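You operate a simulated robot arm through the tools that you are given. There is no shell and no other tool. Be economical: measure what you need, move in short steps, check, and stop when the job is done.

You run a simulated two-armed robot. Do the job below in one go: nothing can be reset, and whatever is moved stays where it is left.

TASK
Pick up the orange carton with the largest size on its label from the top board of the side rack with one hand, pass it to the other hand and put it on the side table. Press the changer back key three times. Take the yellow felt wiper on the test bench and put it away on the third board from the top of the corner rack. Put the 5 mm yellow carton from the counter on the fourth board from the bottom of the side rack and the 15 mm yellow carton on the mat beside the bench amplifier. Open the crossover lid. Any order will do. Set down upright: orange carton.
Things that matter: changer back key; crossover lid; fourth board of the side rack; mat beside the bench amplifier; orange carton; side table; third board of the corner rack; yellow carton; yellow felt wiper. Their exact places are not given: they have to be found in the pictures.

The check looks at the end state, three seconds after you hand in, the way a careful person would. Anything else that was tipped, shoved, dropped, spilled or broken makes it a failure. Lids that push on must go on centred and level and be pressed home; caps that screw on are set level and turned clockwise until they are tight.

THE ROBOT
Two 6-joint arms with two-finger parallel grippers on one trunk, on a base that drives. Base frame: it is fixed to the floor where the robot stands at the start and does not move with it; the origin is under the middle of the robot, x ahead of it, y to its left, z up. Readings come in mm, degrees, newtons and seconds.
The left shoulder is at the start at [60, 187, 847], the right one opposite. With the tool pointing down near the work surface each hand reaches from about 200 to 600 mm from the robot's upright axis, wherever it stands, measured 20 degrees to its own side. Places, roughly: changer back key [400, -1000, 1100]; crossover lid [-5300, -600, 900]; fourth board of the side rack [600, 600, 1300]; mat beside the bench amplifier [-2700, -600, 800]; side table [-4000, 2100, 900]; third board of the corner rack [-4200, -2900, 900]; yellow carton [250, 2250, 1000]; yellow felt wiper (6x9x5 cm) [-900, -600, 800]. Payload 1.57 kg a hand.
The tool frame of a hand sits at the grasp point between the pads (the TCP): z along the fingers, y along the line on which they close. The tips reach 30 mm beyond it. Largest opening 110 mm; finger width 24, thickness 12; the body of the gripper, 48 by 112 mm, starts 78 mm behind the TCP.
Orientation is that of the tool frame in the base frame, as [roll, pitch, yaw] about the fixed x, y, z axes, in that order (R = Rz(yaw) Ry(pitch) Rx(roll)). With the fingers straight down and closing along the base's y, the tool's x points along the base's -x, its y along +y and its z along -z.

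THE INTERFACE
- The arms move only by the tool play_rows. It takes "left_increments", "right_increments" or both (then of equal length, played together; a hand with none holds still); each is a list that holds one entry, the list of rows, each a list of 7 numbers: the turn, a rotation vector about the base's x, y, z in units of 120 degrees (1.0 is 120 degrees), then the shift along the base's x, y, z in units of 500 mm (1.0 is 500 mm), then the finger opening in cm, from 0 to 11. In form: [[[wx, wy, wz, tx, ty, tz, jaw], ...]]. A call has 1 to 12 rows; each row is the pose to reach, as a shift and turn from the pose commanded when the call began. A call with a number of a shift or a turn outside -1 to 1 is refused whole. Each row takes 0.2 s and may step no farther than 50 mm and 8.6 degrees from the row before; otherwise, or with a gripper value out of range, the whole call is refused. Where a pose cannot be reached the arm comes as near as it can. A force on the tool above 40 N (or 10 N above the force at the start of the call, whichever is more), or a blocked arm, ends the call early, and 0.2 s more pass. The fingers move at their own pace (about 153 mm/s each) and stop on an object; they squeeze with about 22 N. The grip force told is the motor's: it shows also when the fingers shut on nothing. Time passes only in rows, and 0.2 s behind the last, so rows that repeat a pose let the fingers close. It gives the time, the measured TCP pose, the force on the tool (base axes), the opening and the grip force at its end, in the units of the frame above (readings bear some noise), with the torque about the TCP (base axes, N m) and any sound that the robot's microphone picked up.
- Cameras (640 x 400 px; columns grow to the right, rows downward): "scene" is now at [34.4, -8.1, 1455]; the picture's right is [-0.08, -1.00, 0.00], its down [-0.12, 0.01, -0.99] and it looks along [0.99, -0.08, -0.12] (base axes); focal length 214 px, centre (320, 200). "left" rides on the left gripper at [70, -16, -141] in its tool frame; the picture's right is [0.23, 0.97, 0.00], its down [-0.86, 0.20, -0.48] and it looks along [-0.47, 0.11, 0.88] (tool axes); focal length 222 px, centre (320, 200). "right" rides on the right gripper at [70, 16, -141] in its tool frame; the picture's right is [-0.23, 0.97, 0.00], its down [-0.86, -0.20, -0.48] and it looks along [-0.47, -0.11, 0.88] (tool axes); focal length 222 px, centre (320, 200).
- camera(camera): a new picture of that camera. It takes no simulated time.
- slide_trunk(by): slides the trunk up (or, below 0, down) by that many mm; the arms and the scene camera ride with it, the base frame stays. It gives what a move gives, with no picture.
- drive_base(legs): drives the robot by 1 to 6 legs, each [ahead, left, turn to the left] in mm, mm and degrees, along the robot's own axes; the way and the turn of a leg run together, so that a leg with both is an arc; at most 1500 mm and 180 degrees a leg. The arms and the cameras ride along, it lands a little off, and it stops where it bumps. It gives what a move gives.
- pan_tilt(pan, tilt): turns the head with the scene camera to pan (to the left, within 86 degrees either way) and tilt (down, from -29 to 69), counted from straight ahead of the robot. It gives what a move gives.
- pixel_to_xyz(camera, pixels): for up to 12 pixels [column, row] of the newest picture of that camera ("zoom" is the newest enlarged one), the place [x, y, z] in the base frame of the surface seen there, good to about 2 mm. It takes no simulated time.
- close_up(camera, box): a new picture of the part [left, top, right, bottom] of that camera's present view, enlarged. It takes no simulated time.
- finish_job(): hands the job in; it is judged then, once.

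Keep the steps short. Do not move on a guess: measure, check each grasp and each placing, and mend mistakes. In all there are 117 turns and 110 pictures (those below and enlarged ones count). Leave the grippers open and the arms clear of the work at the hand-in unless told otherwise, and finish with a single line.

The tools are called by a JSON object that holds its "op" and its "data". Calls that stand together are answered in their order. play_rows: Moves the arms, as the interface text tells. Its arguments: {"type":"object","properties":{"left_increments":{"type":"array","items":{"type":"array","items":{"type":"array","items":{"type":"number"}}}},"right_increments":{"type":"array","items":{"type":"array","items":{"type":"array","items":{"type":"number"}}}}},"required":[]} The other tools are called the same way: slide_trunk (by) slides the trunk up or down; drive_base (legs) drives the base; pan_tilt (pan, tilt) turns the head that bears the scene camera; camera (camera) takes a picture; pixel_to_xyz (camera, pixels) gives the place of the surface under pixels of a picture; close_up (camera, box) takes an enlarged picture of a part of a camera's view; finish_job () hands the job in.

At the start:

```text
time: 0.0
left_ee_pos: [320.3, 125.3, 1000.1]
left_tcp_rot: [180.0, 0.0, -180.0]
left_contact_force: [-0.1, 0.0, 0.4]
left_moment: [-0.01, 0.0, 0.01]
left_width: 110.0
left_finger_force: 0.1
right_ee_pos: [300.1, -167.7, 999.5]
right_tcp_rot: [-180.0, 0.1, 180.0]
right_contact_force: [-0.9, -0.5, 0.4]
right_moment: [0.0, -0.02, -0.01]
right_width: 110.2
right_finger_force: 0.2
trunk travel left (down, up): [-475.0, 515.0]
robot x, y, heading: [4.9, 0.4, -0.1]
head pan, tilt: [-4.9, 6.7]
```

scene: 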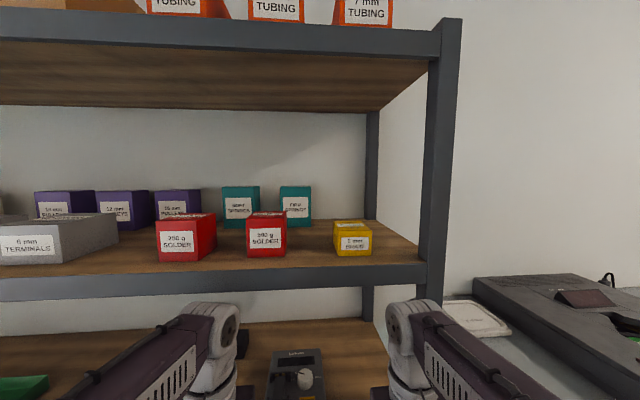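
right: 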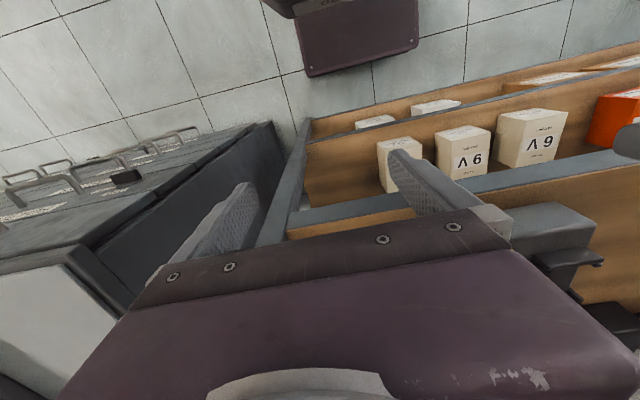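
left: 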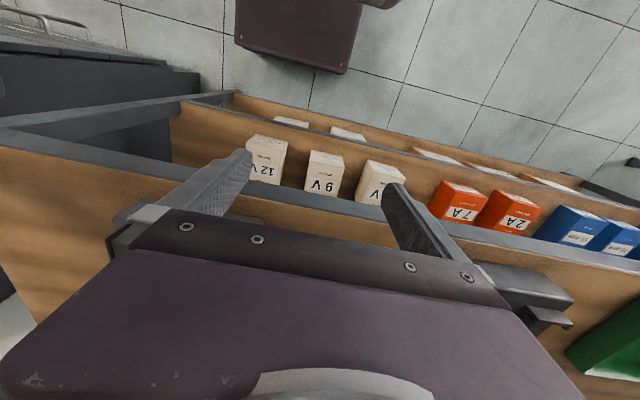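

I see the side rack ahead, with orange TUBING cartons cut off at the top edge of the picture. Next I tilt the head up to read them.

{"op": "pan_tilt", "data": {"pan": 20, "tilt": -15}}

{"op": "camera", "data": {"camera": "scene"}}

```text
time: 0.9
left_ee_pos: [319.7, 124.6, 999.6]
left_tcp_rot: [180.0, 0.0, -179.9]
left_contact_force: [-0.2, 0.4, 0.0]
left_moment: [-0.04, 0.0, -0.03]
left_width: 110.2
left_finger_force: 0.1
right_ee_pos: [300.9, -166.7, 999.5]
right_tcp_rot: [180.0, 0.0, 180.0]
right_contact_force: [0.3, 0.4, -0.5]
right_moment: [0.02, 0.01, -0.01]
right_width: 110.3
right_finger_force: 0.0
trunk travel left (down, up): [-475.0, 515.0]
robot x, y, heading: [-1.1, 0.2, -0.2]
head pan, tilt: [20.0, -15.0]
```

```text
106 pictures are left
```

scene: 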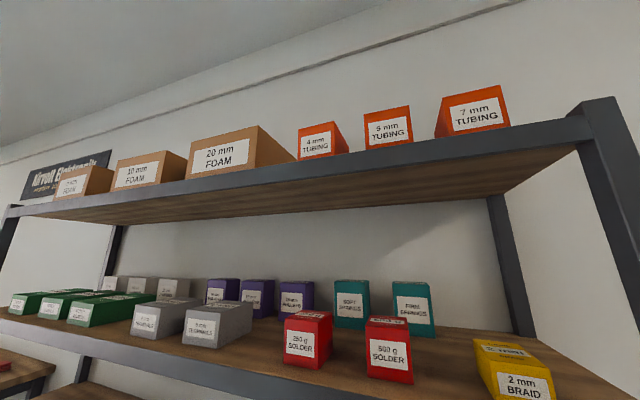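

Three orange cartons stand at columns 320, 388 and 473. I enlarge their labels.

{"op": "close_up", "data": {"camera": "scene", "box": [280, 70, 530, 226]}}

{"op": "pixel_to_xyz", "data": {"camera": "scene", "pixels": [[440, 138], [507, 124], [450, 102], [499, 87], [470, 115], [560, 140], [520, 375], [580, 380], [450, 360], [495, 210], [600, 110], [580, 132]]}}

{"op": "pan_tilt", "data": {"pan": 0, "tilt": 30}}

{"op": "camera", "data": {"camera": "scene"}}

```text
2.56 times, centred on (405, 148) of scene
```

zoom: 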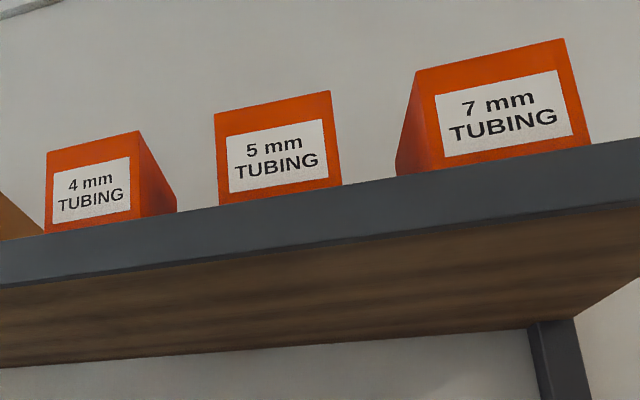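

```text
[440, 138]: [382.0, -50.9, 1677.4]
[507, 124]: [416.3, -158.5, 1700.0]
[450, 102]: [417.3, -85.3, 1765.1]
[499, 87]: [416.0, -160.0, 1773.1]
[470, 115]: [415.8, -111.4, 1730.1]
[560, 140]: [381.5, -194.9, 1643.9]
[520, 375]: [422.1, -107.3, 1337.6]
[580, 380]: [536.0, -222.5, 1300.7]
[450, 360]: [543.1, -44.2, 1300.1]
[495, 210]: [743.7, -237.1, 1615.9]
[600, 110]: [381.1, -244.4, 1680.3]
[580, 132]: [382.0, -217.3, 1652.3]
```

```text
time: 2.0
left_ee_pos: [320.3, 125.4, 999.7]
left_tcp_rot: [180.0, 0.0, -180.0]
left_contact_force: [0.5, 0.3, -0.8]
left_moment: [-0.02, -0.02, 0.02]
left_width: 110.0
left_finger_force: 0.1
right_ee_pos: [301.0, -166.7, 999.8]
right_tcp_rot: [-180.0, 0.0, -180.0]
right_contact_force: [0.5, 0.5, 0.8]
right_moment: [-0.01, -0.02, 0.02]
right_width: 110.0
right_finger_force: 0.1
trunk travel left (down, up): [-475.0, 515.0]
robot x, y, heading: [0.9, 1.2, -0.2]
head pan, tilt: [0.0, 30.0]
```

```text
104 pictures are left
```

scene: 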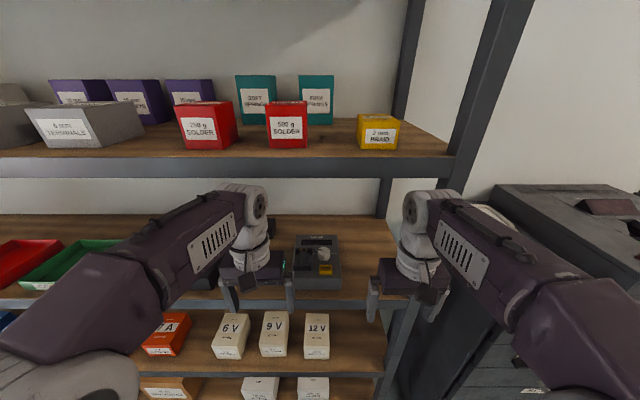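

The largest orange is "7 mm TUBING" (front face x≈416, y −85…−160, on the top board at z≈1680). Board 4 is at z≈1300. I back off a little, raise the trunk and look at it from above.

{"op": "drive_base", "data": {"legs": [[-200, 0, 0]]}}

{"op": "slide_trunk", "data": {"by": 510}}

{"op": "pan_tilt", "data": {"pan": 0, "tilt": 22}}

{"op": "camera", "data": {"camera": "scene"}}

```text
time: 3.6
left_ee_pos: [122.0, 125.9, 999.8]
left_tcp_rot: [-180.0, -0.1, -179.9]
left_contact_force: [1.0, -1.2, -0.9]
left_moment: [0.02, -0.05, 0.02]
left_width: 110.1
left_finger_force: 0.1
right_ee_pos: [103.6, -166.2, 998.9]
right_tcp_rot: [-180.0, 0.0, -179.9]
right_contact_force: [-0.7, 0.6, -0.3]
right_moment: [-0.02, 0.0, -0.04]
right_width: 110.3
right_finger_force: 0.0
trunk travel left (down, up): [-475.0, 515.0]
robot x, y, heading: [-197.2, -2.3, 0.1]
head pan, tilt: [0.0, 30.0]
```

```text
refused: 510 is not a number from -400 to 400
```

```text
time: 4.3
left_ee_pos: [121.8, 125.4, 1000.0]
left_tcp_rot: [-179.9, 0.0, -179.9]
left_contact_force: [-0.2, -0.7, 0.4]
left_moment: [-0.02, 0.02, 0.01]
left_width: 109.6
left_finger_force: 0.1
right_ee_pos: [104.3, -166.1, 999.7]
right_tcp_rot: [180.0, -0.1, -179.9]
right_contact_force: [0.3, 0.7, -0.4]
right_moment: [0.01, -0.01, 0.02]
right_width: 110.2
right_finger_force: 0.2
trunk travel left (down, up): [-475.0, 515.0]
robot x, y, heading: [-199.8, -1.8, 0.3]
head pan, tilt: [0.0, 22.0]
```

```text
103 pictures are left
```

scene: 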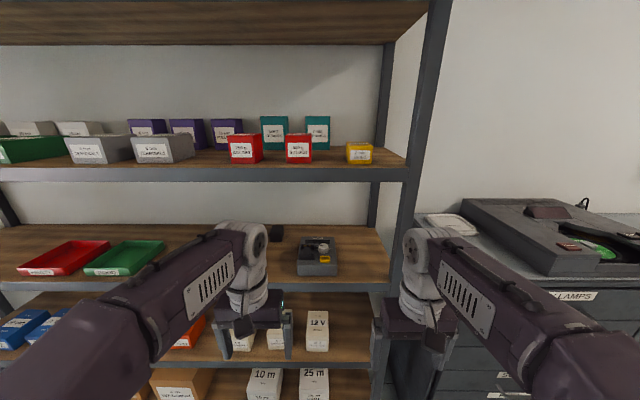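

Slide up in two steps.

{"op": "slide_trunk", "data": {"by": 400}}

{"op": "slide_trunk", "data": {"by": 110}}

{"op": "camera", "data": {"camera": "scene"}}

```text
time: 8.1
left_ee_pos: [123.3, 125.5, 1400.4]
left_tcp_rot: [-180.0, 0.0, -179.9]
left_contact_force: [0.7, 0.0, -1.3]
left_moment: [0.02, -0.05, 0.04]
left_width: 109.9
left_finger_force: 0.0
right_ee_pos: [103.6, -165.7, 1399.8]
right_tcp_rot: [-180.0, 0.0, -179.8]
right_contact_force: [0.1, -0.6, -0.5]
right_moment: [0.01, 0.04, -0.01]
right_width: 110.0
right_finger_force: 0.1
trunk travel left (down, up): [-875.0, 115.0]
robot x, y, heading: [-193.0, -1.1, 0.3]
head pan, tilt: [0.0, 22.0]
```

```text
time: 9.5
left_ee_pos: [122.5, 124.8, 1509.8]
left_tcp_rot: [-179.9, 0.0, -179.9]
left_contact_force: [-0.4, 0.3, 0.0]
left_moment: [0.01, -0.02, -0.01]
left_width: 109.8
left_finger_force: 0.1
right_ee_pos: [103.3, -165.7, 1510.3]
right_tcp_rot: [-179.9, 0.0, -179.9]
right_contact_force: [0.8, -0.3, 0.0]
right_moment: [0.03, 0.02, 0.01]
right_width: 110.0
right_finger_force: 0.0
trunk travel left (down, up): [-985.0, 5.0]
robot x, y, heading: [-195.1, 0.9, 0.1]
head pan, tilt: [0.0, 22.0]
```

```text
102 pictures are left
```

scene: 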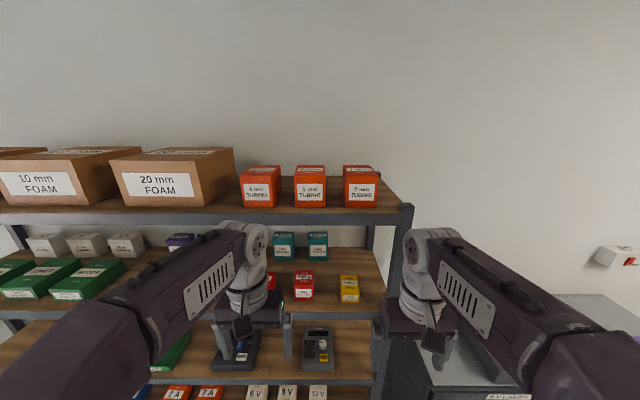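

The 7 mm carton is at (361,188). I measure it and meanwhile turn the right hand to point forward (11 rows, −90° about y).

{"op": "close_up", "data": {"camera": "scene", "box": [230, 150, 422, 270]}}

{"op": "pixel_to_xyz", "data": {"camera": "scene", "pixels": [[345, 205], [375, 205], [346, 180], [374, 180], [360, 178], [360, 168], [385, 205], [325, 203], [325, 180], [295, 180]]}}

{"op": "play_rows", "data": {"right_increments": [[[0, -0.068, 0, 0, 0, 0.02, 11], [0, -0.136, 0, 0, 0, 0.04, 11], [0, -0.204, 0, 0, 0, 0.06, 11], [0, -0.272, 0, 0, 0, 0.08, 11], [0, -0.34, 0, 0, 0, 0.12, 11], [0, -0.408, 0, 0, 0, 0.16, 11], [0, -0.476, 0, 0, 0, 0.2, 11], [0, -0.544, 0, 0, 0, 0.25, 11], [0, -0.612, 0, 0, 0, 0.3, 11], [0, -0.68, 0, 0, 0.04, 0.36, 11], [0, -0.75, 0, 0, 0.08, 0.43, 11], [0, -0.75, 0, 0, 0.08, 0.43, 11]]]}}

```text
3.33 times, centred on (326, 210) of scene
```

zoom: 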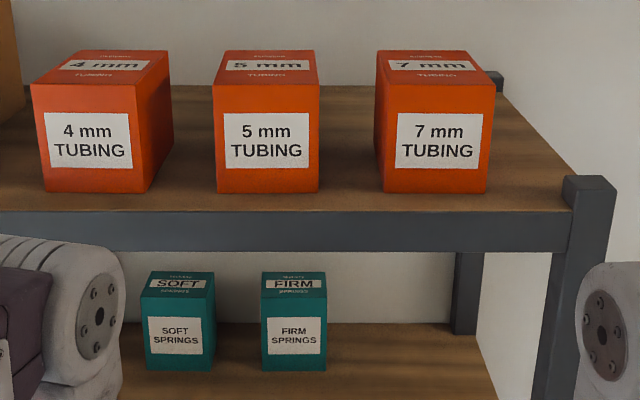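

```text
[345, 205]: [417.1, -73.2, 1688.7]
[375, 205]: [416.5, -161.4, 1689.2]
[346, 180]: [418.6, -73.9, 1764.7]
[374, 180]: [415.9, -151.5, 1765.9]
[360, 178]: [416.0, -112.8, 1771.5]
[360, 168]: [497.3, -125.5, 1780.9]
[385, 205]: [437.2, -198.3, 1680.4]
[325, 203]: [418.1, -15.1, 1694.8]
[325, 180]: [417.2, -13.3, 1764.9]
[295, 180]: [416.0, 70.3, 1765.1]
```

```text
time: 12.1
left_ee_pos: [122.2, 124.9, 1509.8]
left_tcp_rot: [-180.0, 0.0, -179.9]
left_contact_force: [0.2, 0.0, 0.0]
left_moment: [0.02, 0.04, 0.04]
left_width: 110.1
left_finger_force: 0.0
right_ee_pos: [107.1, 9.5, 1721.9]
right_tcp_rot: [-34.5, 89.8, -34.7]
right_contact_force: [-0.2, -0.8, 0.1]
right_moment: [0.0, 0.02, -0.03]
right_width: 109.9
right_finger_force: 0.2
right hand out of reach, approached as far as the arm can: row 2, 3, 4, 5, 6, 7, 8, 9, 10, 11, 12
trunk travel left (down, up): [-985.0, 5.0]
robot x, y, heading: [-198.5, -2.9, 0.1]
head pan, tilt: [0.0, 22.0]
```

The hand now points forward, but stopped at y≈9 (too tight to the body). First I measure the carton edges exactly on the zoom.

{"op": "pixel_to_xyz", "data": {"camera": "zoom", "pixels": [[380, 120], [493, 120], [386, 185], [485, 185], [382, 80], [492, 80], [395, 53], [462, 53], [430, 54], [316, 140], [219, 140], [530, 180]]}}

{"op": "camera", "data": {"camera": "scene"}}

```text
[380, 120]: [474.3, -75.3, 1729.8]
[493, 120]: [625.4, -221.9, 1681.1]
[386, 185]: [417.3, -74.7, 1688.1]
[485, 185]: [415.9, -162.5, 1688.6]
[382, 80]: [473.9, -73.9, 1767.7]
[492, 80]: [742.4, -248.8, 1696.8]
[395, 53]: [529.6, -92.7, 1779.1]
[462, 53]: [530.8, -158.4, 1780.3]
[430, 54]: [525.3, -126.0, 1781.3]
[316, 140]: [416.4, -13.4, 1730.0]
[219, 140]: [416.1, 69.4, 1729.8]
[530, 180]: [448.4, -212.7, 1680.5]
```

```text
100 pictures are left
```

scene: 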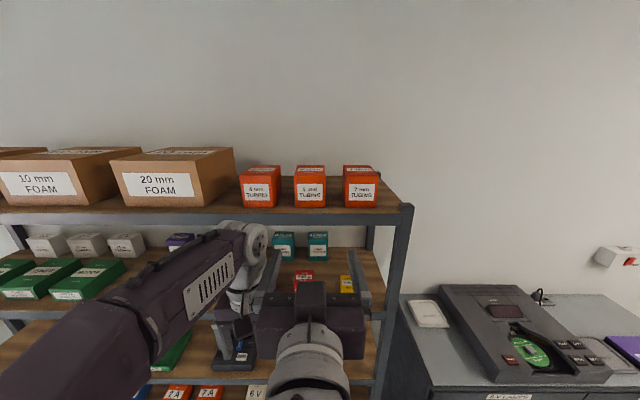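

Carton: y −74…−163 (89 wide), x 416…~532 (118 deep), z 1680…1780. I will grip its sides from the front with the right hand, then the left takes it from above at the rear half. First I line the hand up in front at y≈−118, z≈1730.

{"op": "play_rows", "data": {"right_increments": [[[0, 0, 0, 0.05, -0.05, 0.003, 11], [0, 0, 0, 0.1, -0.1, 0.006, 11], [0, 0, 0, 0.15, -0.15, 0.01, 11], [0, 0, 0, 0.2, -0.2, 0.014, 11], [0, 0, 0, 0.25, -0.256, 0.016, 11], [0, 0, 0, 0.28, -0.256, 0.016, 11], [0, 0, 0, 0.28, -0.256, 0.016, 11]]]}}

```text
time: 13.7
left_ee_pos: [122.1, 125.9, 1511.2]
left_tcp_rot: [-180.0, 0.0, -179.9]
left_contact_force: [0.0, 0.3, -0.1]
left_moment: [0.01, -0.02, -0.01]
left_width: 110.0
left_finger_force: 0.0
right_ee_pos: [281.3, -97.0, 1725.4]
right_tcp_rot: [-87.9, 89.7, -87.9]
right_contact_force: [0.8, -0.3, 0.1]
right_moment: [0.01, 0.0, -0.05]
right_width: 110.1
right_finger_force: 0.0
right hand out of reach, approached as far as the arm can: row 1, 2, 3, 4, 5, 6, 7
trunk travel left (down, up): [-985.0, 5.0]
robot x, y, heading: [-197.5, 1.6, 0.2]
head pan, tilt: [0.0, 22.0]
```

{"op": "play_rows", "data": {"right_increments": [[[0, 0, 0, 0.05, -0.02, 0.005, 11], [0, 0, 0, 0.1, -0.042, 0.01, 11], [0, 0, 0, 0.1, -0.042, 0.01, 11]]]}}

{"op": "camera", "data": {"camera": "scene"}}

```text
time: 14.5
left_ee_pos: [122.5, 124.9, 1510.5]
left_tcp_rot: [-180.0, 0.0, -179.9]
left_contact_force: [-0.7, 0.5, 0.5]
left_moment: [0.0, -0.04, 0.0]
left_width: 110.0
left_finger_force: 0.0
right_ee_pos: [331.5, -119.7, 1730.0]
right_tcp_rot: [-91.0, 89.9, -91.0]
right_contact_force: [0.2, -0.6, -0.4]
right_moment: [-0.05, 0.01, -0.01]
right_width: 110.2
right_finger_force: 0.1
trunk travel left (down, up): [-985.0, 5.0]
robot x, y, heading: [-196.1, 0.6, 0.2]
head pan, tilt: [0.0, 22.0]
```

```text
99 pictures are left
```

scene: 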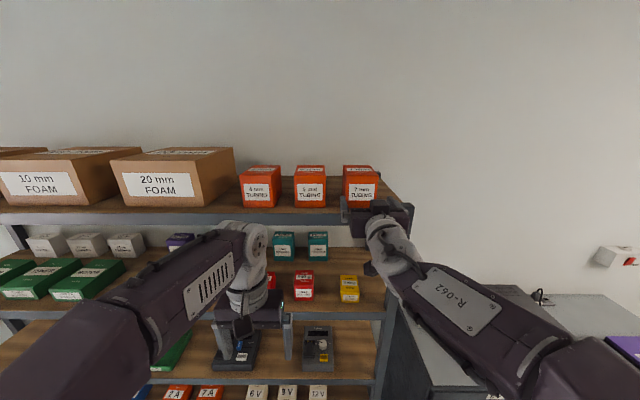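

Aligned at (331.5, −119.7, 1730). Now straight in to x≈448, then close.

{"op": "play_rows", "data": {"right_increments": [[[0, 0, 0, 0.06, 0.002, 0, 11], [0, 0, 0, 0.12, 0.002, 0, 11], [0, 0, 0, 0.18, 0.002, 0, 11], [0, 0, 0, 0.232, 0.002, 0, 11], [0, 0, 0, 0.232, 0.002, 0, 11]]]}}

{"op": "camera", "data": {"camera": "right"}}

```text
time: 15.7
left_ee_pos: [123.1, 125.3, 1509.3]
left_tcp_rot: [180.0, 0.0, -180.0]
left_contact_force: [-0.1, -0.7, 0.2]
left_moment: [-0.03, 0.01, -0.01]
left_width: 110.2
left_finger_force: 0.0
right_ee_pos: [446.3, -115.5, 1729.7]
right_tcp_rot: [-106.3, 89.8, -106.3]
right_contact_force: [-0.7, 0.3, -0.2]
right_moment: [-0.01, 0.02, -0.01]
right_width: 109.9
right_finger_force: 0.1
trunk travel left (down, up): [-985.0, 5.0]
robot x, y, heading: [-200.8, -0.6, 0.3]
head pan, tilt: [0.0, 22.0]
```

```text
98 pictures are left
```

right: 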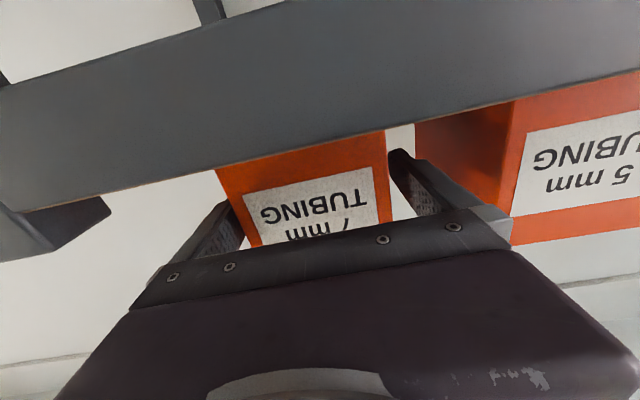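

Fingers straddle the carton. Close, then lift 25 mm.

{"op": "play_rows", "data": {"right_increments": [[[0, 0, 0, 0, 0, 0, 6], [0, 0, 0, 0, 0, 0, 6], [0, 0, 0, 0, 0, 0, 6], [0, 0, 0, 0, 0, 0.02, 6], [0, 0, 0, 0, 0, 0.05, 6], [0, 0, 0, 0, 0, 0.05, 6]]]}}

{"op": "camera", "data": {"camera": "scene"}}

```text
time: 17.1
left_ee_pos: [122.2, 125.3, 1510.9]
left_tcp_rot: [180.0, -0.1, -179.9]
left_contact_force: [0.9, 0.5, -0.2]
left_moment: [-0.01, -0.02, 0.0]
left_width: 110.1
left_finger_force: 0.2
right_ee_pos: [446.1, -116.2, 1754.1]
right_tcp_rot: [-102.6, 89.8, -102.6]
right_contact_force: [-0.1, 0.2, -2.8]
right_moment: [0.02, 0.08, -0.01]
right_width: 89.9
right_finger_force: 22.0
trunk travel left (down, up): [-985.0, 5.0]
robot x, y, heading: [-199.6, 6.3, -0.0]
head pan, tilt: [0.0, 22.0]
```

```text
97 pictures are left
```

scene: 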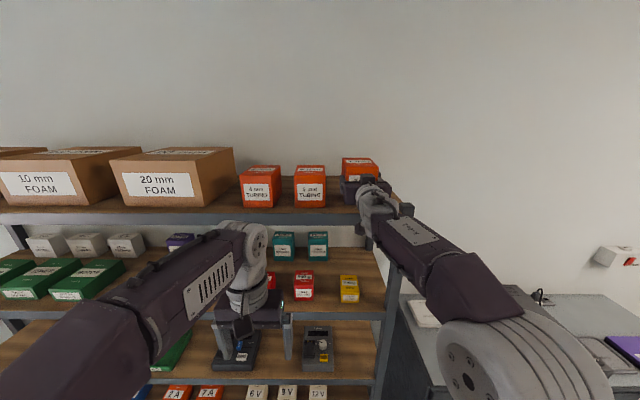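

Held (width 90, weight ~2.8 N). I back the robot 350 mm away from the rack.

{"op": "drive_base", "data": {"legs": [[-350, 0, 0]]}}

{"op": "play_rows", "data": {"right_increments": [[[0, 0, 0, -0.03, 0.02, -0.06, 6], [0, 0, 0, -0.06, 0.04, -0.12, 6], [0, 0, 0, -0.09, 0.06, -0.18, 6], [0, 0, 0, -0.12, 0.08, -0.24, 6], [0, 0, 0, -0.16, 0.1, -0.3, 6], [0, 0, 0, -0.2, 0.12, -0.36, 6], [0, 0, 0, -0.25, 0.14, -0.42, 6], [0, 0, 0, -0.28, 0.17, -0.48, 6], [0, 0, 0, -0.3, 0.2, -0.51, 6], [0, 0, 0, -0.3, 0.2, -0.51, 6]]]}}

{"op": "pan_tilt", "data": {"pan": 0, "tilt": 40}}

{"op": "camera", "data": {"camera": "scene"}}

```text
time: 19.4
left_ee_pos: [-223.5, 125.1, 1508.0]
left_tcp_rot: [-180.0, -0.1, -179.7]
left_contact_force: [-0.2, 0.8, -0.1]
left_moment: [0.01, 0.03, -0.01]
left_width: 110.0
left_finger_force: 0.0
right_ee_pos: [101.1, -115.7, 1753.2]
right_tcp_rot: [-145.8, 89.8, -145.5]
right_contact_force: [1.1, -0.6, -1.0]
right_moment: [0.0, 0.01, -0.01]
right_width: 90.1
right_finger_force: 22.0
trunk travel left (down, up): [-985.0, 5.0]
robot x, y, heading: [-547.7, 0.3, 0.4]
head pan, tilt: [0.0, 22.0]
```

```text
time: 21.6
left_ee_pos: [-228.7, 124.7, 1508.9]
left_tcp_rot: [-180.0, 0.0, -179.6]
left_contact_force: [0.2, 0.4, 0.3]
left_moment: [0.02, 0.02, 0.01]
left_width: 109.9
left_finger_force: 0.1
right_ee_pos: [-54.1, -13.6, 1499.9]
right_tcp_rot: [-94.2, 89.9, -94.2]
right_contact_force: [0.4, -0.1, -2.1]
right_moment: [0.01, 0.09, -0.01]
right_width: 89.7
right_finger_force: 21.7
trunk travel left (down, up): [-985.0, 5.0]
robot x, y, heading: [-547.2, -4.4, 0.5]
head pan, tilt: [0.0, 22.0]
```

```text
time: 22.4
left_ee_pos: [-227.6, 125.6, 1511.1]
left_tcp_rot: [179.9, 0.0, -179.6]
left_contact_force: [0.6, 0.8, 0.1]
left_moment: [-0.01, 0.01, -0.02]
left_width: 109.9
left_finger_force: 0.1
right_ee_pos: [-53.9, -16.2, 1498.6]
right_tcp_rot: [-105.5, 89.9, -105.4]
right_contact_force: [0.1, 0.9, -1.7]
right_moment: [-0.03, 0.05, -0.03]
right_width: 90.0
right_finger_force: 22.2
trunk travel left (down, up): [-985.0, 5.0]
robot x, y, heading: [-549.7, -0.3, 0.5]
head pan, tilt: [0.0, 40.0]
```

```text
96 pictures are left
```

scene: 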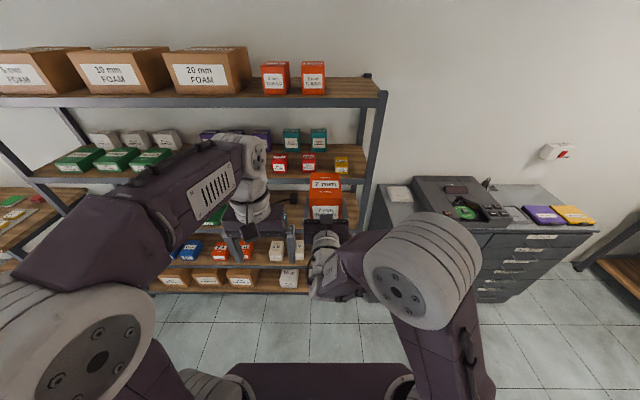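

The right hand holds the carton at (−54,−16,1499). The left goes up and over to (8,−15,1640).

{"op": "play_rows", "data": {"left_increments": [[[0, 0, 0, 0, 0, 0.09, 11], [0, 0, 0, 0, 0, 0.18, 11], [0, 0, 0, 0, 0, 0.26, 11], [0, 0, 0, 0.08, -0.04, 0.26, 11], [0, 0, 0, 0.16, -0.085, 0.26, 11], [0, 0, 0, 0.24, -0.13, 0.26, 11], [0, 0, 0, 0.32, -0.18, 0.26, 11], [0, 0, 0, 0.4, -0.23, 0.26, 11], [0, 0, 0, 0.472, -0.28, 0.26, 11], [0, 0, 0, 0.472, -0.28, 0.26, 11]]]}}

{"op": "camera", "data": {"camera": "left"}}

{"op": "camera", "data": {"camera": "scene"}}

```text
time: 24.6
left_ee_pos: [-102.3, 37.7, 1556.6]
left_tcp_rot: [180.0, 0.1, -179.7]
left_contact_force: [-0.1, -0.4, 0.6]
left_moment: [-0.03, 0.01, -0.01]
left_width: 109.8
left_finger_force: 0.1
left hand out of reach, approached as far as the arm can: row 3, 4, 5, 6, 7, 8, 9, 10
right_ee_pos: [-54.1, -14.5, 1499.3]
right_tcp_rot: [-104.5, 89.8, -104.4]
right_contact_force: [0.5, -0.9, -0.5]
right_moment: [-0.03, 0.12, 0.04]
right_width: 89.7
right_finger_force: 21.9
trunk travel left (down, up): [-985.0, 5.0]
robot x, y, heading: [-548.1, -0.5, 0.5]
head pan, tilt: [0.0, 40.0]
```

```text
95 pictures are left
```

left: 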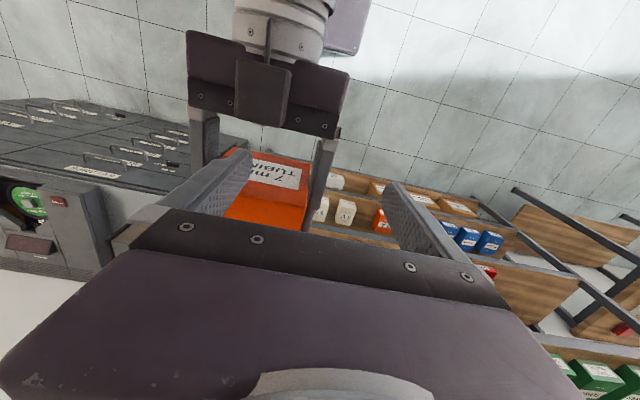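

```text
94 pictures are left
```

scene: 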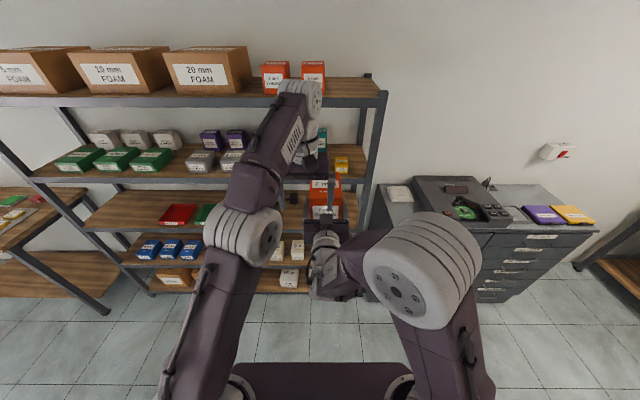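

Too high for the left. I lower the right hand to z≈1330 and bring it 60 mm nearer.

{"op": "play_rows", "data": {"right_increments": [[[0, 0, 0, 0, 0, -0.08, 6], [0, 0, 0, 0, 0, -0.16, 6], [0, 0, 0, -0.04, 0, -0.24, 6], [0, 0, 0, -0.08, 0, -0.3, 6], [0, 0, 0, -0.12, 0, -0.34, 6], [0, 0, 0, -0.12, 0, -0.34, 6]]]}}

```text
time: 26.0
left_ee_pos: [-101.8, 37.3, 1558.0]
left_tcp_rot: [-180.0, 0.2, -179.7]
left_contact_force: [0.9, 0.3, 0.0]
left_moment: [-0.01, 0.0, 0.04]
left_width: 110.0
left_finger_force: 0.1
right_ee_pos: [-68.0, 53.5, 1388.8]
right_tcp_rot: [-111.6, 89.5, -111.6]
right_contact_force: [0.5, 0.1, -1.4]
right_moment: [-0.02, 0.05, -0.01]
right_width: 89.9
right_finger_force: 21.8
right hand out of reach, approached as far as the arm can: row 2, 3, 4, 5, 6
trunk travel left (down, up): [-985.0, 5.0]
robot x, y, heading: [-543.1, -2.1, 0.3]
head pan, tilt: [0.0, 40.0]
```

{"op": "play_rows", "data": {"left_increments": [[[0, 0, 0, 0.06, 0.01, -0.03, 11], [0, 0, 0, 0.13, 0.02, -0.06, 11], [0, 0, 0, 0.192, 0.032, -0.1, 11], [0, 0, 0, 0.192, 0.032, -0.1, 11]]]}}

{"op": "camera", "data": {"camera": "left"}}

```text
time: 27.0
left_ee_pos: [-48.0, 55.6, 1498.6]
left_tcp_rot: [179.9, 0.0, -179.6]
left_contact_force: [-0.8, 0.1, 0.0]
left_moment: [0.02, 0.0, 0.02]
left_width: 110.0
left_finger_force: 0.0
left hand out of reach, approached as far as the arm can: row 1, 2, 3, 4
right_ee_pos: [-68.8, 52.5, 1390.7]
right_tcp_rot: [-108.0, 89.6, -108.0]
right_contact_force: [0.5, 0.5, -1.7]
right_moment: [0.02, 0.08, 0.01]
right_width: 89.9
right_finger_force: 21.7
trunk travel left (down, up): [-985.0, 5.0]
robot x, y, heading: [-546.0, 1.9, 0.2]
head pan, tilt: [0.0, 40.0]
```

```text
93 pictures are left
```

left: 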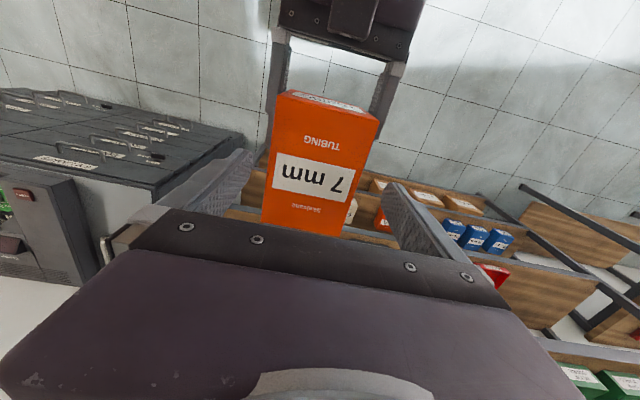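

Left is over the carton (tips above its top). I move down diagonally to x≈−6 with tips staying above the right fingers.

{"op": "play_rows", "data": {"left_increments": [[[0, 0, 0, 0.02, -0.006, -0.05, 11], [0, 0, 0, 0.05, -0.006, -0.1, 11], [0, 0, 0, 0.084, -0.006, -0.105, 11], [0, 0, 0, 0.084, -0.006, -0.105, 11]]]}}

```text
time: 28.0
left_ee_pos: [-22.1, 53.2, 1446.9]
left_tcp_rot: [180.0, 0.0, -179.7]
left_contact_force: [0.9, -0.2, -0.7]
left_moment: [-0.02, -0.02, 0.02]
left_width: 110.2
left_finger_force: 0.0
left hand out of reach, approached as far as the arm can: row 1, 3, 4
right_ee_pos: [-67.7, 52.5, 1390.7]
right_tcp_rot: [-112.4, 89.7, -112.4]
right_contact_force: [-0.6, 0.2, -1.8]
right_moment: [0.01, 0.07, 0.01]
right_width: 89.9
right_finger_force: 21.9
trunk travel left (down, up): [-985.0, 5.0]
robot x, y, heading: [-546.1, -2.4, 0.2]
head pan, tilt: [0.0, 40.0]
```

{"op": "play_rows", "data": {"left_increments": [[[0, 0, 0, 0.02, 0, -0.01, 11], [0, 0, 0, 0.028, 0, -0.04, 11], [0, 0, 0, 0.032, 0, -0.07, 11], [0, 0, 0, 0.032, 0, -0.07, 11]]]}}

{"op": "camera", "data": {"camera": "left"}}

```text
time: 29.0
left_ee_pos: [-5.1, 55.7, 1413.8]
left_tcp_rot: [-179.9, 0.0, -179.7]
left_contact_force: [0.7, 0.7, -0.5]
left_moment: [0.02, -0.01, 0.0]
left_width: 110.2
left_finger_force: 0.2
left hand out of reach, approached as far as the arm can: row 1
right_ee_pos: [-68.3, 52.6, 1390.6]
right_tcp_rot: [-116.8, 89.6, -116.8]
right_contact_force: [0.3, 0.4, -2.2]
right_moment: [0.0, 0.1, -0.04]
right_width: 89.9
right_finger_force: 21.9
trunk travel left (down, up): [-985.0, 5.0]
robot x, y, heading: [-547.8, 0.4, 0.3]
head pan, tilt: [0.0, 40.0]
```

```text
92 pictures are left
```

left: 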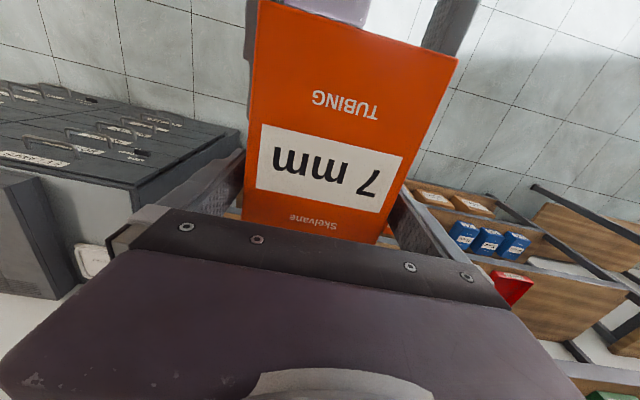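

Straddled well. Close left, check force, and then open right and pull it back along −x.

{"op": "play_rows", "data": {"left_increments": [[[0, 0, 0, 0, -0.004, 0, 6], [0, 0, 0, 0, -0.004, 0, 6], [0, 0, 0, 0, -0.004, 0, 6]]]}}

{"op": "play_rows", "data": {"right_increments": [[[0, 0, 0, 0, 0, 0, 11], [0, 0, 0, 0, 0, 0, 11], [0, 0, 0, 0, 0, 0, 11]]]}}

{"op": "play_rows", "data": {"left_increments": [[[0, 0, 0, 0, 0.01, 0.03, 6], [0, 0, 0, 0, 0.04, 0.06, 6], [0, 0, 0, 0, 0.06, 0.09, 6], [0, 0, 0, 0, 0.08, 0.12, 6], [0, 0, 0, -0.02, 0.16, 0.12, 6], [0, 0, 0, -0.05, 0.24, 0.12, 6], [0, 0, 0, -0.05, 0.24, 0.12, 6]]], "right_increments": [[[0, 0, 0, 0, -0.002, -0.05, 11], [0, 0, 0, 0, -0.02, -0.1, 11], [0, 0, 0, 0, -0.08, -0.1, 11], [0, 0, 0, 0, -0.16, -0.1, 11], [0, 0, 0, 0, -0.24, -0.1, 11], [0, 0, 0, 0, -0.3, -0.1, 11], [0, 0, 0, 0, -0.3, -0.1, 11]]]}}

{"op": "camera", "data": {"camera": "scene"}}

```text
time: 29.8
left_ee_pos: [-5.3, 53.4, 1413.5]
left_tcp_rot: [180.0, 0.1, -179.7]
left_contact_force: [6.5, 1.3, 0.3]
left_moment: [-0.66, -0.02, -0.84]
left_width: 89.9
left_finger_force: 21.8
right_ee_pos: [-67.8, 54.5, 1389.4]
right_tcp_rot: [-114.6, 89.6, -114.5]
right_contact_force: [-6.3, -0.6, -1.9]
right_moment: [0.65, -0.08, 0.81]
right_width: 90.0
right_finger_force: 22.2
trunk travel left (down, up): [-985.0, 5.0]
robot x, y, heading: [-547.8, -2.1, 0.7]
head pan, tilt: [0.0, 40.0]
```

```text
time: 30.6
left_ee_pos: [-4.9, 53.5, 1413.8]
left_tcp_rot: [180.0, 0.0, -179.7]
left_contact_force: [0.4, -0.1, -1.0]
left_moment: [-0.01, -0.04, 0.03]
left_width: 90.0
left_finger_force: 21.7
right_ee_pos: [-68.0, 53.7, 1390.3]
right_tcp_rot: [-112.7, 89.5, -112.5]
right_contact_force: [1.2, -0.1, -0.1]
right_moment: [0.02, -0.03, 0.0]
right_width: 110.1
right_finger_force: 0.1
trunk travel left (down, up): [-985.0, 5.0]
robot x, y, heading: [-549.3, 0.6, 0.3]
head pan, tilt: [0.0, 40.0]
```

```text
time: 31.5
left_ee_pos: [-14.2, 78.4, 1455.1]
left_tcp_rot: [-179.2, 0.7, 179.7]
left_contact_force: [-1.0, -4.9, -1.5]
left_moment: [-0.31, 0.01, 0.35]
left_width: 94.8
left_finger_force: 19.6
left hand out of reach, approached as far as the arm can: row 2, 3, 4
right_ee_pos: [-43.9, 58.3, 1365.1]
right_tcp_rot: [-128.0, 88.7, -126.6]
right_contact_force: [-0.6, 5.4, -1.6]
right_moment: [-0.1, 0.02, -0.26]
right_width: 110.1
right_finger_force: 0.0
right hand out of reach, approached as far as the arm can: row 1, 2, 3, 4
trunk travel left (down, up): [-985.0, 5.0]
robot x, y, heading: [-548.0, -0.4, 0.2]
head pan, tilt: [0.0, 40.0]
stopped in row 4 (left hand): the force on the tool passed its limit (the readings are from after the stop); the commanded pose is now the measured one
```

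```text
91 pictures are left
```

scene: 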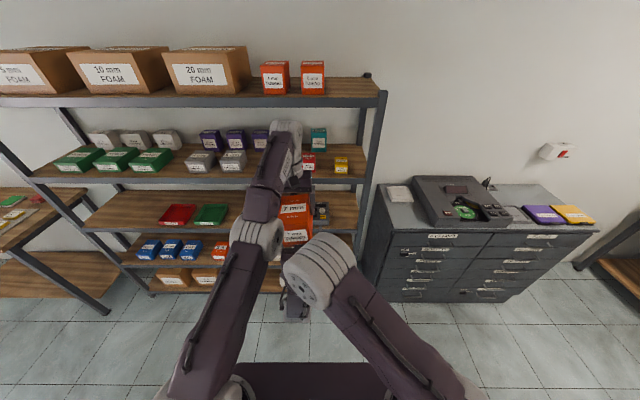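

A snag: forces ±5 N between hands and left width 94.8. I look before any more moves.

{"op": "camera", "data": {"camera": "left"}}

{"op": "camera", "data": {"camera": "right"}}

{"op": "close_up", "data": {"camera": "scene", "box": [220, 150, 380, 250]}}

```text
90 pictures are left
```

left: 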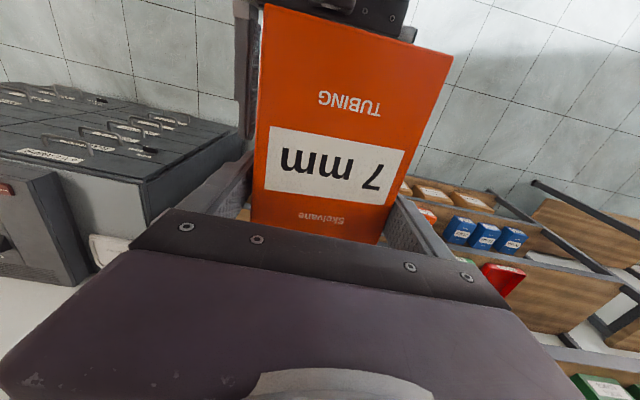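

```text
89 pictures are left
```

right: 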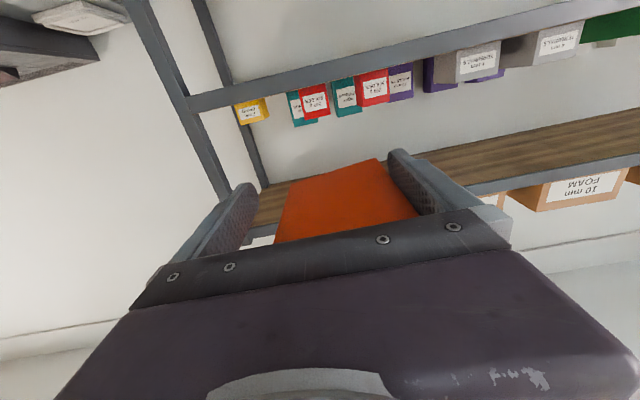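

```text
4.00 times, centred on (300, 200) of scene
```

zoom: 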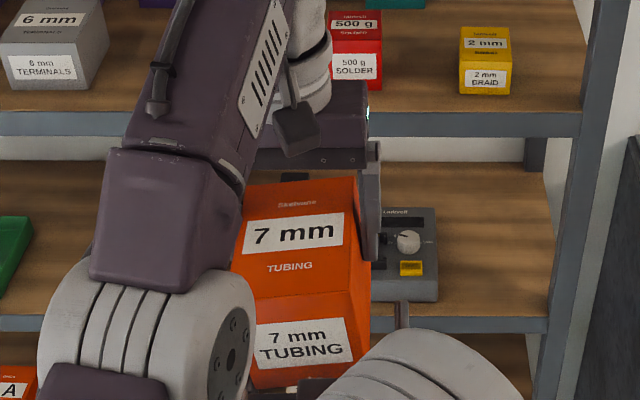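

The carton is still held; the right's +y finger just touches its side. I ease the right 10 mm to +y, then down and forward beneath it.

{"op": "play_rows", "data": {"right_increments": [[[0, 0, 0, 0, 0.016, 0, 11], [0, 0, 0, 0.01, 0.02, -0.03, 11], [0, 0, 0, 0.05, 0.02, -0.09, 11], [0, 0, 0, 0.09, 0.02, -0.16, 11], [0, 0, 0, 0.09, 0.02, -0.16, 11]]]}}

```text
time: 32.7
left_ee_pos: [-15.4, 80.1, 1456.5]
left_tcp_rot: [-179.2, 0.7, 179.8]
left_contact_force: [0.6, -0.1, -2.0]
left_moment: [0.05, -0.08, 0.01]
left_width: 89.7
left_finger_force: 22.6
right_ee_pos: [-0.1, 70.0, 1284.5]
right_tcp_rot: [-126.2, 88.8, -124.9]
right_contact_force: [-0.4, -0.7, 1.0]
right_moment: [0.02, 0.03, 0.0]
right_width: 109.9
right_finger_force: 0.1
trunk travel left (down, up): [-985.0, 5.0]
robot x, y, heading: [-550.1, -1.6, 0.6]
head pan, tilt: [0.0, 40.0]
```

Free: left holds it alone (89.7 mm, 2 N). Now the right moves aside to −y and starts turning back to tool-down.

{"op": "play_rows", "data": {"right_increments": [[[0, 0, 0, 0.0, -0.09, 0, 11], [0, 0, 0, 0.0, -0.18, 0, 11], [0, 0, 0, 0.0, -0.27, 0, 11], [0, 0, 0, 0, -0.36, 0, 11], [0, 0, 0, 0, -0.45, 0, 11], [0, 0, 0, 0, -0.5, 0, 11]]]}}

{"op": "play_rows", "data": {"right_increments": [[[0, 0.068, 0, -0.02, 0, 0, 11], [0, 0.136, 0, -0.05, 0, 0, 11], [0, 0.204, 0, -0.08, 0, 0, 11], [0, 0.272, 0, -0.11, 0, 0, 11], [0, 0.34, 0, -0.14, 0, 0, 11], [0, 0.408, 0, -0.17, 0, 0.0, 11], [0, 0.476, 0, -0.2, 0, 0.0, 11], [0, 0.544, 0, -0.24, 0, 0.03, 11], [0, 0.612, 0, -0.28, 0, 0.06, 11], [0, 0.68, 0, -0.32, 0, 0.1, 11], [0, 0.75, 0, -0.36, 0, 0.14, 11], [0, 0.75, 0, -0.36, 0, 0.14, 11]]], "left_increments": [[[0, 0, 0, -0.02, 0.02, 0, 6], [0, 0, 0, -0.06, 0.04, 0, 6], [0, 0, 0, -0.1, 0.06, 0, 6], [0, 0, 0, -0.15, 0.08, 0, 6], [0, 0, 0, -0.2, 0.1, 0, 6], [0, 0, 0, -0.25, 0.12, 0, 6], [0, 0, 0, -0.3, 0.14, 0, 6], [0, 0, 0, -0.3, 0.16, 0, 6], [0, 0, 0, -0.3, 0.18, 0, 6], [0, 0, 0, -0.3, 0.2, 0, 6], [0, 0, 0, -0.3, 0.2, 0, 6], [0, 0, 0, -0.3, 0.2, 0, 6]]]}}

{"op": "camera", "data": {"camera": "left"}}

```text
time: 34.1
left_ee_pos: [-15.7, 82.3, 1455.8]
left_tcp_rot: [-179.1, 0.7, 179.7]
left_contact_force: [-0.3, 0.7, -2.0]
left_moment: [-0.03, -0.04, -0.02]
left_width: 89.8
left_finger_force: 22.1
right_ee_pos: [52.1, -114.4, 1313.0]
right_tcp_rot: [-101.9, 82.7, -103.2]
right_contact_force: [0.5, -0.8, 0.9]
right_moment: [-0.06, -0.04, 0.0]
right_width: 109.8
right_finger_force: 0.1
right hand out of reach, approached as far as the arm can: row 1, 2, 3, 4, 5, 6
trunk travel left (down, up): [-985.0, 5.0]
robot x, y, heading: [-550.7, -2.6, 0.5]
head pan, tilt: [0.0, 40.0]
```

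```text
time: 36.7
left_ee_pos: [-6.1, 180.9, 1458.7]
left_tcp_rot: [-179.1, 0.6, 179.7]
left_contact_force: [0.8, 0.5, -1.7]
left_moment: [-0.02, -0.01, -0.01]
left_width: 89.8
left_finger_force: 21.8
left hand out of reach, approached as far as the arm can: row 1, 2, 3, 4, 5, 6, 7, 8, 9, 10, 11, 12
right_ee_pos: [-132.4, -111.4, 1382.0]
right_tcp_rot: [-178.7, -1.9, -173.0]
right_contact_force: [-0.1, -1.2, -0.4]
right_moment: [-0.03, 0.0, -0.05]
right_width: 110.3
right_finger_force: 0.2
right hand out of reach, approached as far as the arm can: row 7, 8
trunk travel left (down, up): [-985.0, 5.0]
robot x, y, heading: [-547.6, -2.3, 0.4]
head pan, tilt: [0.0, 40.0]
```

```text
87 pictures are left
```

left: 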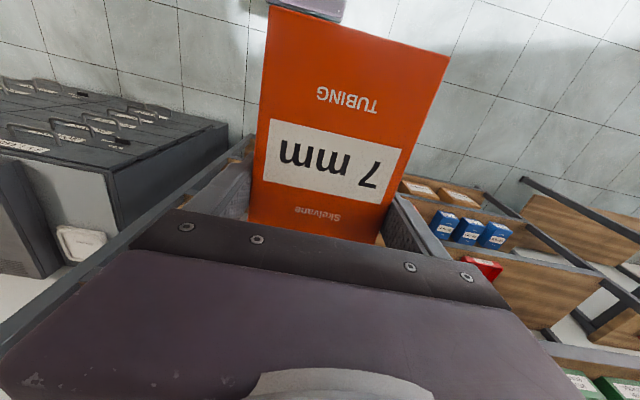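

The left did not come back along −x as asked. Try again with a small move, and look.

{"op": "play_rows", "data": {"left_increments": [[[0, 0, 0, -0.06, 0, -0.04, 6], [0, 0, 0, -0.12, 0, -0.08, 6], [0, 0, 0, -0.18, 0, -0.12, 6], [0, 0, 0, -0.24, 0, -0.16, 6], [0, 0, 0, -0.3, 0, -0.16, 6], [0, 0, 0, -0.3, 0, -0.16, 6]]]}}

{"op": "camera", "data": {"camera": "scene"}}

```text
time: 38.1
left_ee_pos: [-5.8, 180.0, 1459.8]
left_tcp_rot: [-179.2, 0.7, 179.7]
left_contact_force: [-0.7, 0.9, -2.3]
left_moment: [0.01, -0.07, 0.02]
left_width: 89.7
left_finger_force: 22.3
left hand out of reach, approached as far as the arm can: row 1, 2, 3, 4, 5, 6
right_ee_pos: [-131.6, -111.4, 1382.2]
right_tcp_rot: [-178.8, -1.7, -173.0]
right_contact_force: [-0.1, -0.8, -0.4]
right_moment: [0.0, -0.02, 0.01]
right_width: 110.3
right_finger_force: 0.1
trunk travel left (down, up): [-985.0, 5.0]
robot x, y, heading: [-548.9, -1.4, 0.6]
head pan, tilt: [0.0, 40.0]
```

```text
86 pictures are left
```

scene: 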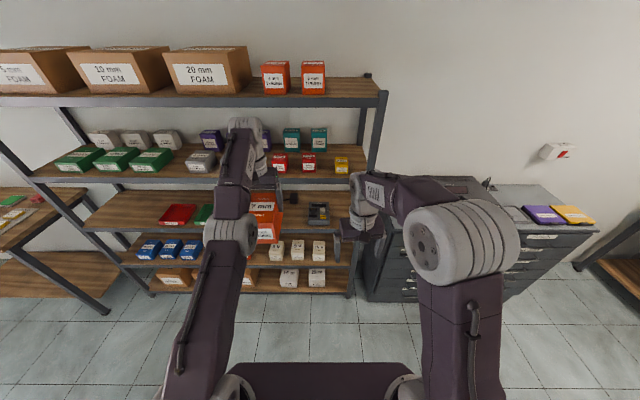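

The left arm is stretched straight (singular). Try coming straight down plus sideways in y to bend the elbow.

{"op": "play_rows", "data": {"left_increments": [[[0, 0, 0, 0, 0, -0.03, 6], [0, 0, 0, 0, 0.0, -0.06, 6], [0, 0, 0, 0, 0.0, -0.1, 6], [0, 0, 0, 0, 0.0, -0.14, 6], [0, 0, 0, 0, 0.0, -0.18, 6]]]}}

```text
time: 39.3
left_ee_pos: [-5.6, 180.4, 1456.5]
left_tcp_rot: [-179.2, 0.2, 179.7]
left_contact_force: [-0.8, -0.3, -2.4]
left_moment: [0.02, -0.02, 0.04]
left_width: 89.8
left_finger_force: 22.1
left hand out of reach, approached as far as the arm can: row 1, 2, 3, 4, 5
right_ee_pos: [-131.2, -111.4, 1381.8]
right_tcp_rot: [-178.9, -1.8, -173.1]
right_contact_force: [0.8, 0.1, 0.3]
right_moment: [-0.03, -0.01, -0.01]
right_width: 109.9
right_finger_force: 0.0
trunk travel left (down, up): [-985.0, 5.0]
robot x, y, heading: [-545.0, -2.0, 0.1]
head pan, tilt: [0.0, 40.0]
```

{"op": "play_rows", "data": {"left_increments": [[[0, -0.06, 0, 0, 0, 0, 6], [0, -0.12, 0, 0, 0.0, 0, 6], [0, -0.18, 0, 0, 0.0, 0, 6], [0, -0.18, 0, -0.06, 0.0, -0.04, 6], [0, -0.18, 0, -0.12, 0.0, -0.08, 6], [0, -0.18, 0, -0.18, 0, -0.1, 6]]]}}

```text
time: 40.7
left_ee_pos: [-28.6, 185.2, 1602.5]
left_tcp_rot: [-179.3, 18.0, 179.6]
left_contact_force: [-0.5, 0.1, -2.3]
left_moment: [0.05, -0.03, 0.02]
left_width: 89.7
left_finger_force: 22.1
left hand out of reach, approached as far as the arm can: row 1, 2, 3, 4, 5, 6
right_ee_pos: [-132.2, -111.4, 1380.7]
right_tcp_rot: [-178.8, -1.7, -173.0]
right_contact_force: [0.5, 0.1, 2.0]
right_moment: [0.02, 0.02, -0.06]
right_width: 110.2
right_finger_force: 0.1
trunk travel left (down, up): [-985.0, 5.0]
robot x, y, heading: [-549.2, -0.2, 0.4]
head pan, tilt: [0.0, 40.0]
```

{"op": "play_rows", "data": {"left_increments": [[[0, 0.05, 0, -0.06, 0.03, -0.06, 6], [0, 0.1, 0, -0.12, 0.06, -0.12, 6], [0, 0.14, 0, -0.18, 0.09, -0.17, 6], [0, 0.14, 0, -0.24, 0.12, -0.22, 6], [0, 0.14, 0, -0.3, 0.15, -0.26, 6], [0, 0.14, 0, -0.34, 0.15, -0.3, 6], [0, 0.14, 0, -0.34, 0.15, -0.34, 6]]]}}

{"op": "camera", "data": {"camera": "scene"}}

```text
time: 42.3
left_ee_pos: [-198.6, 265.2, 1428.5]
left_tcp_rot: [-179.1, 1.1, 179.7]
left_contact_force: [0.0, 0.1, -2.2]
left_moment: [-0.05, -0.02, 0.0]
left_width: 90.0
left_finger_force: 22.1
right_ee_pos: [-130.4, -112.6, 1380.7]
right_tcp_rot: [-178.8, -1.8, -173.0]
right_contact_force: [0.3, -0.4, 0.5]
right_moment: [0.01, 0.02, 0.01]
right_width: 109.8
right_finger_force: 0.0
trunk travel left (down, up): [-985.0, 5.0]
robot x, y, heading: [-544.7, -0.8, 0.4]
head pan, tilt: [0.0, 40.0]
```

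```text
85 pictures are left
```

scene: 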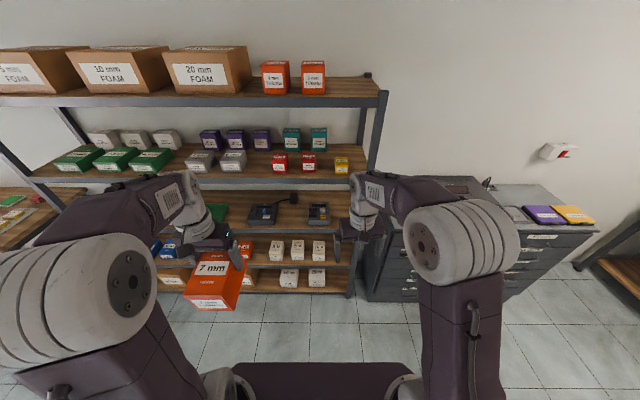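

Recovered: left holds the carton at (−199, 265, 1428). Now a look at the changer to the right.

{"op": "pan_tilt", "data": {"pan": -40, "tilt": 35}}

{"op": "close_up", "data": {"camera": "scene", "box": [160, 100, 480, 300]}}

{"op": "slide_trunk", "data": {"by": -400}}

```text
time: 43.4
left_ee_pos: [-199.8, 263.6, 1429.1]
left_tcp_rot: [-179.2, 1.3, 179.6]
left_contact_force: [-0.6, 0.0, -1.8]
left_moment: [0.01, -0.05, -0.01]
left_width: 89.8
left_finger_force: 22.2
right_ee_pos: [-132.0, -111.8, 1383.3]
right_tcp_rot: [-178.7, -1.7, -173.1]
right_contact_force: [0.1, 0.3, -1.0]
right_moment: [-0.03, -0.01, 0.01]
right_width: 110.0
right_finger_force: 0.0
trunk travel left (down, up): [-985.0, 5.0]
robot x, y, heading: [-544.9, -2.3, 0.2]
head pan, tilt: [-40.0, 35.0]
```

```text
2.00 times, centred on (320, 200) of scene
```

zoom: 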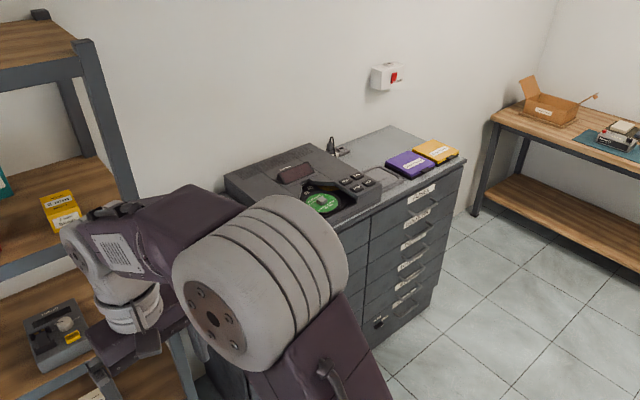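

```text
time: 47.2
left_ee_pos: [-199.2, 265.5, 1029.6]
left_tcp_rot: [-179.2, 1.1, 179.7]
left_contact_force: [0.2, -0.1, -2.2]
left_moment: [0.03, -0.07, 0.01]
left_width: 89.9
left_finger_force: 22.0
right_ee_pos: [-132.6, -111.6, 981.7]
right_tcp_rot: [-178.7, -1.7, -173.1]
right_contact_force: [-1.0, -0.5, -0.1]
right_moment: [0.01, -0.05, 0.0]
right_width: 110.1
right_finger_force: 0.1
trunk travel left (down, up): [-585.0, 405.0]
robot x, y, heading: [-548.6, -2.2, 0.4]
head pan, tilt: [-40.0, 35.0]
```

Keys are on the changer atop the drawer chest. I strafe right 950 mm to face it.

{"op": "drive_base", "data": {"legs": [[0, -950, 0], [250, 0, 0]]}}

{"op": "pan_tilt", "data": {"pan": -5, "tilt": 35}}

{"op": "camera", "data": {"camera": "scene"}}

```text
time: 53.5
left_ee_pos: [55.0, -677.0, 1028.8]
left_tcp_rot: [-179.3, 1.1, -179.8]
left_contact_force: [-0.5, 0.0, -1.2]
left_moment: [-0.03, -0.04, -0.03]
left_width: 89.6
left_finger_force: 22.3
right_ee_pos: [126.0, -1053.6, 982.4]
right_tcp_rot: [-178.8, -1.7, -172.4]
right_contact_force: [0.2, -0.6, -0.9]
right_moment: [0.0, 0.01, 0.0]
right_width: 110.0
right_finger_force: 0.0
trunk travel left (down, up): [-585.0, 405.0]
robot x, y, heading: [-291.5, -948.4, 0.8]
head pan, tilt: [-40.0, 35.0]
```

```text
time: 54.6
left_ee_pos: [54.6, -675.6, 1029.1]
left_tcp_rot: [-179.1, 1.2, -179.8]
left_contact_force: [-0.7, -0.1, -0.9]
left_moment: [-0.01, -0.05, -0.03]
left_width: 90.0
left_finger_force: 21.5
right_ee_pos: [125.8, -1053.2, 981.3]
right_tcp_rot: [-178.8, -1.7, -172.4]
right_contact_force: [0.5, 0.2, -0.5]
right_moment: [0.0, 0.02, 0.04]
right_width: 110.1
right_finger_force: 0.1
trunk travel left (down, up): [-585.0, 405.0]
robot x, y, heading: [-287.5, -947.9, 0.6]
head pan, tilt: [-5.0, 35.0]
```

```text
83 pictures are left
```

scene: 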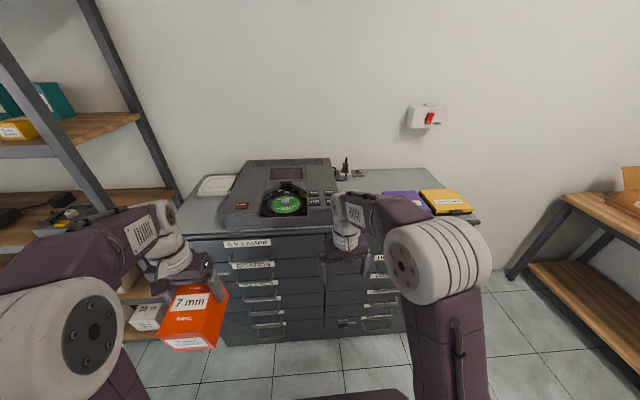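

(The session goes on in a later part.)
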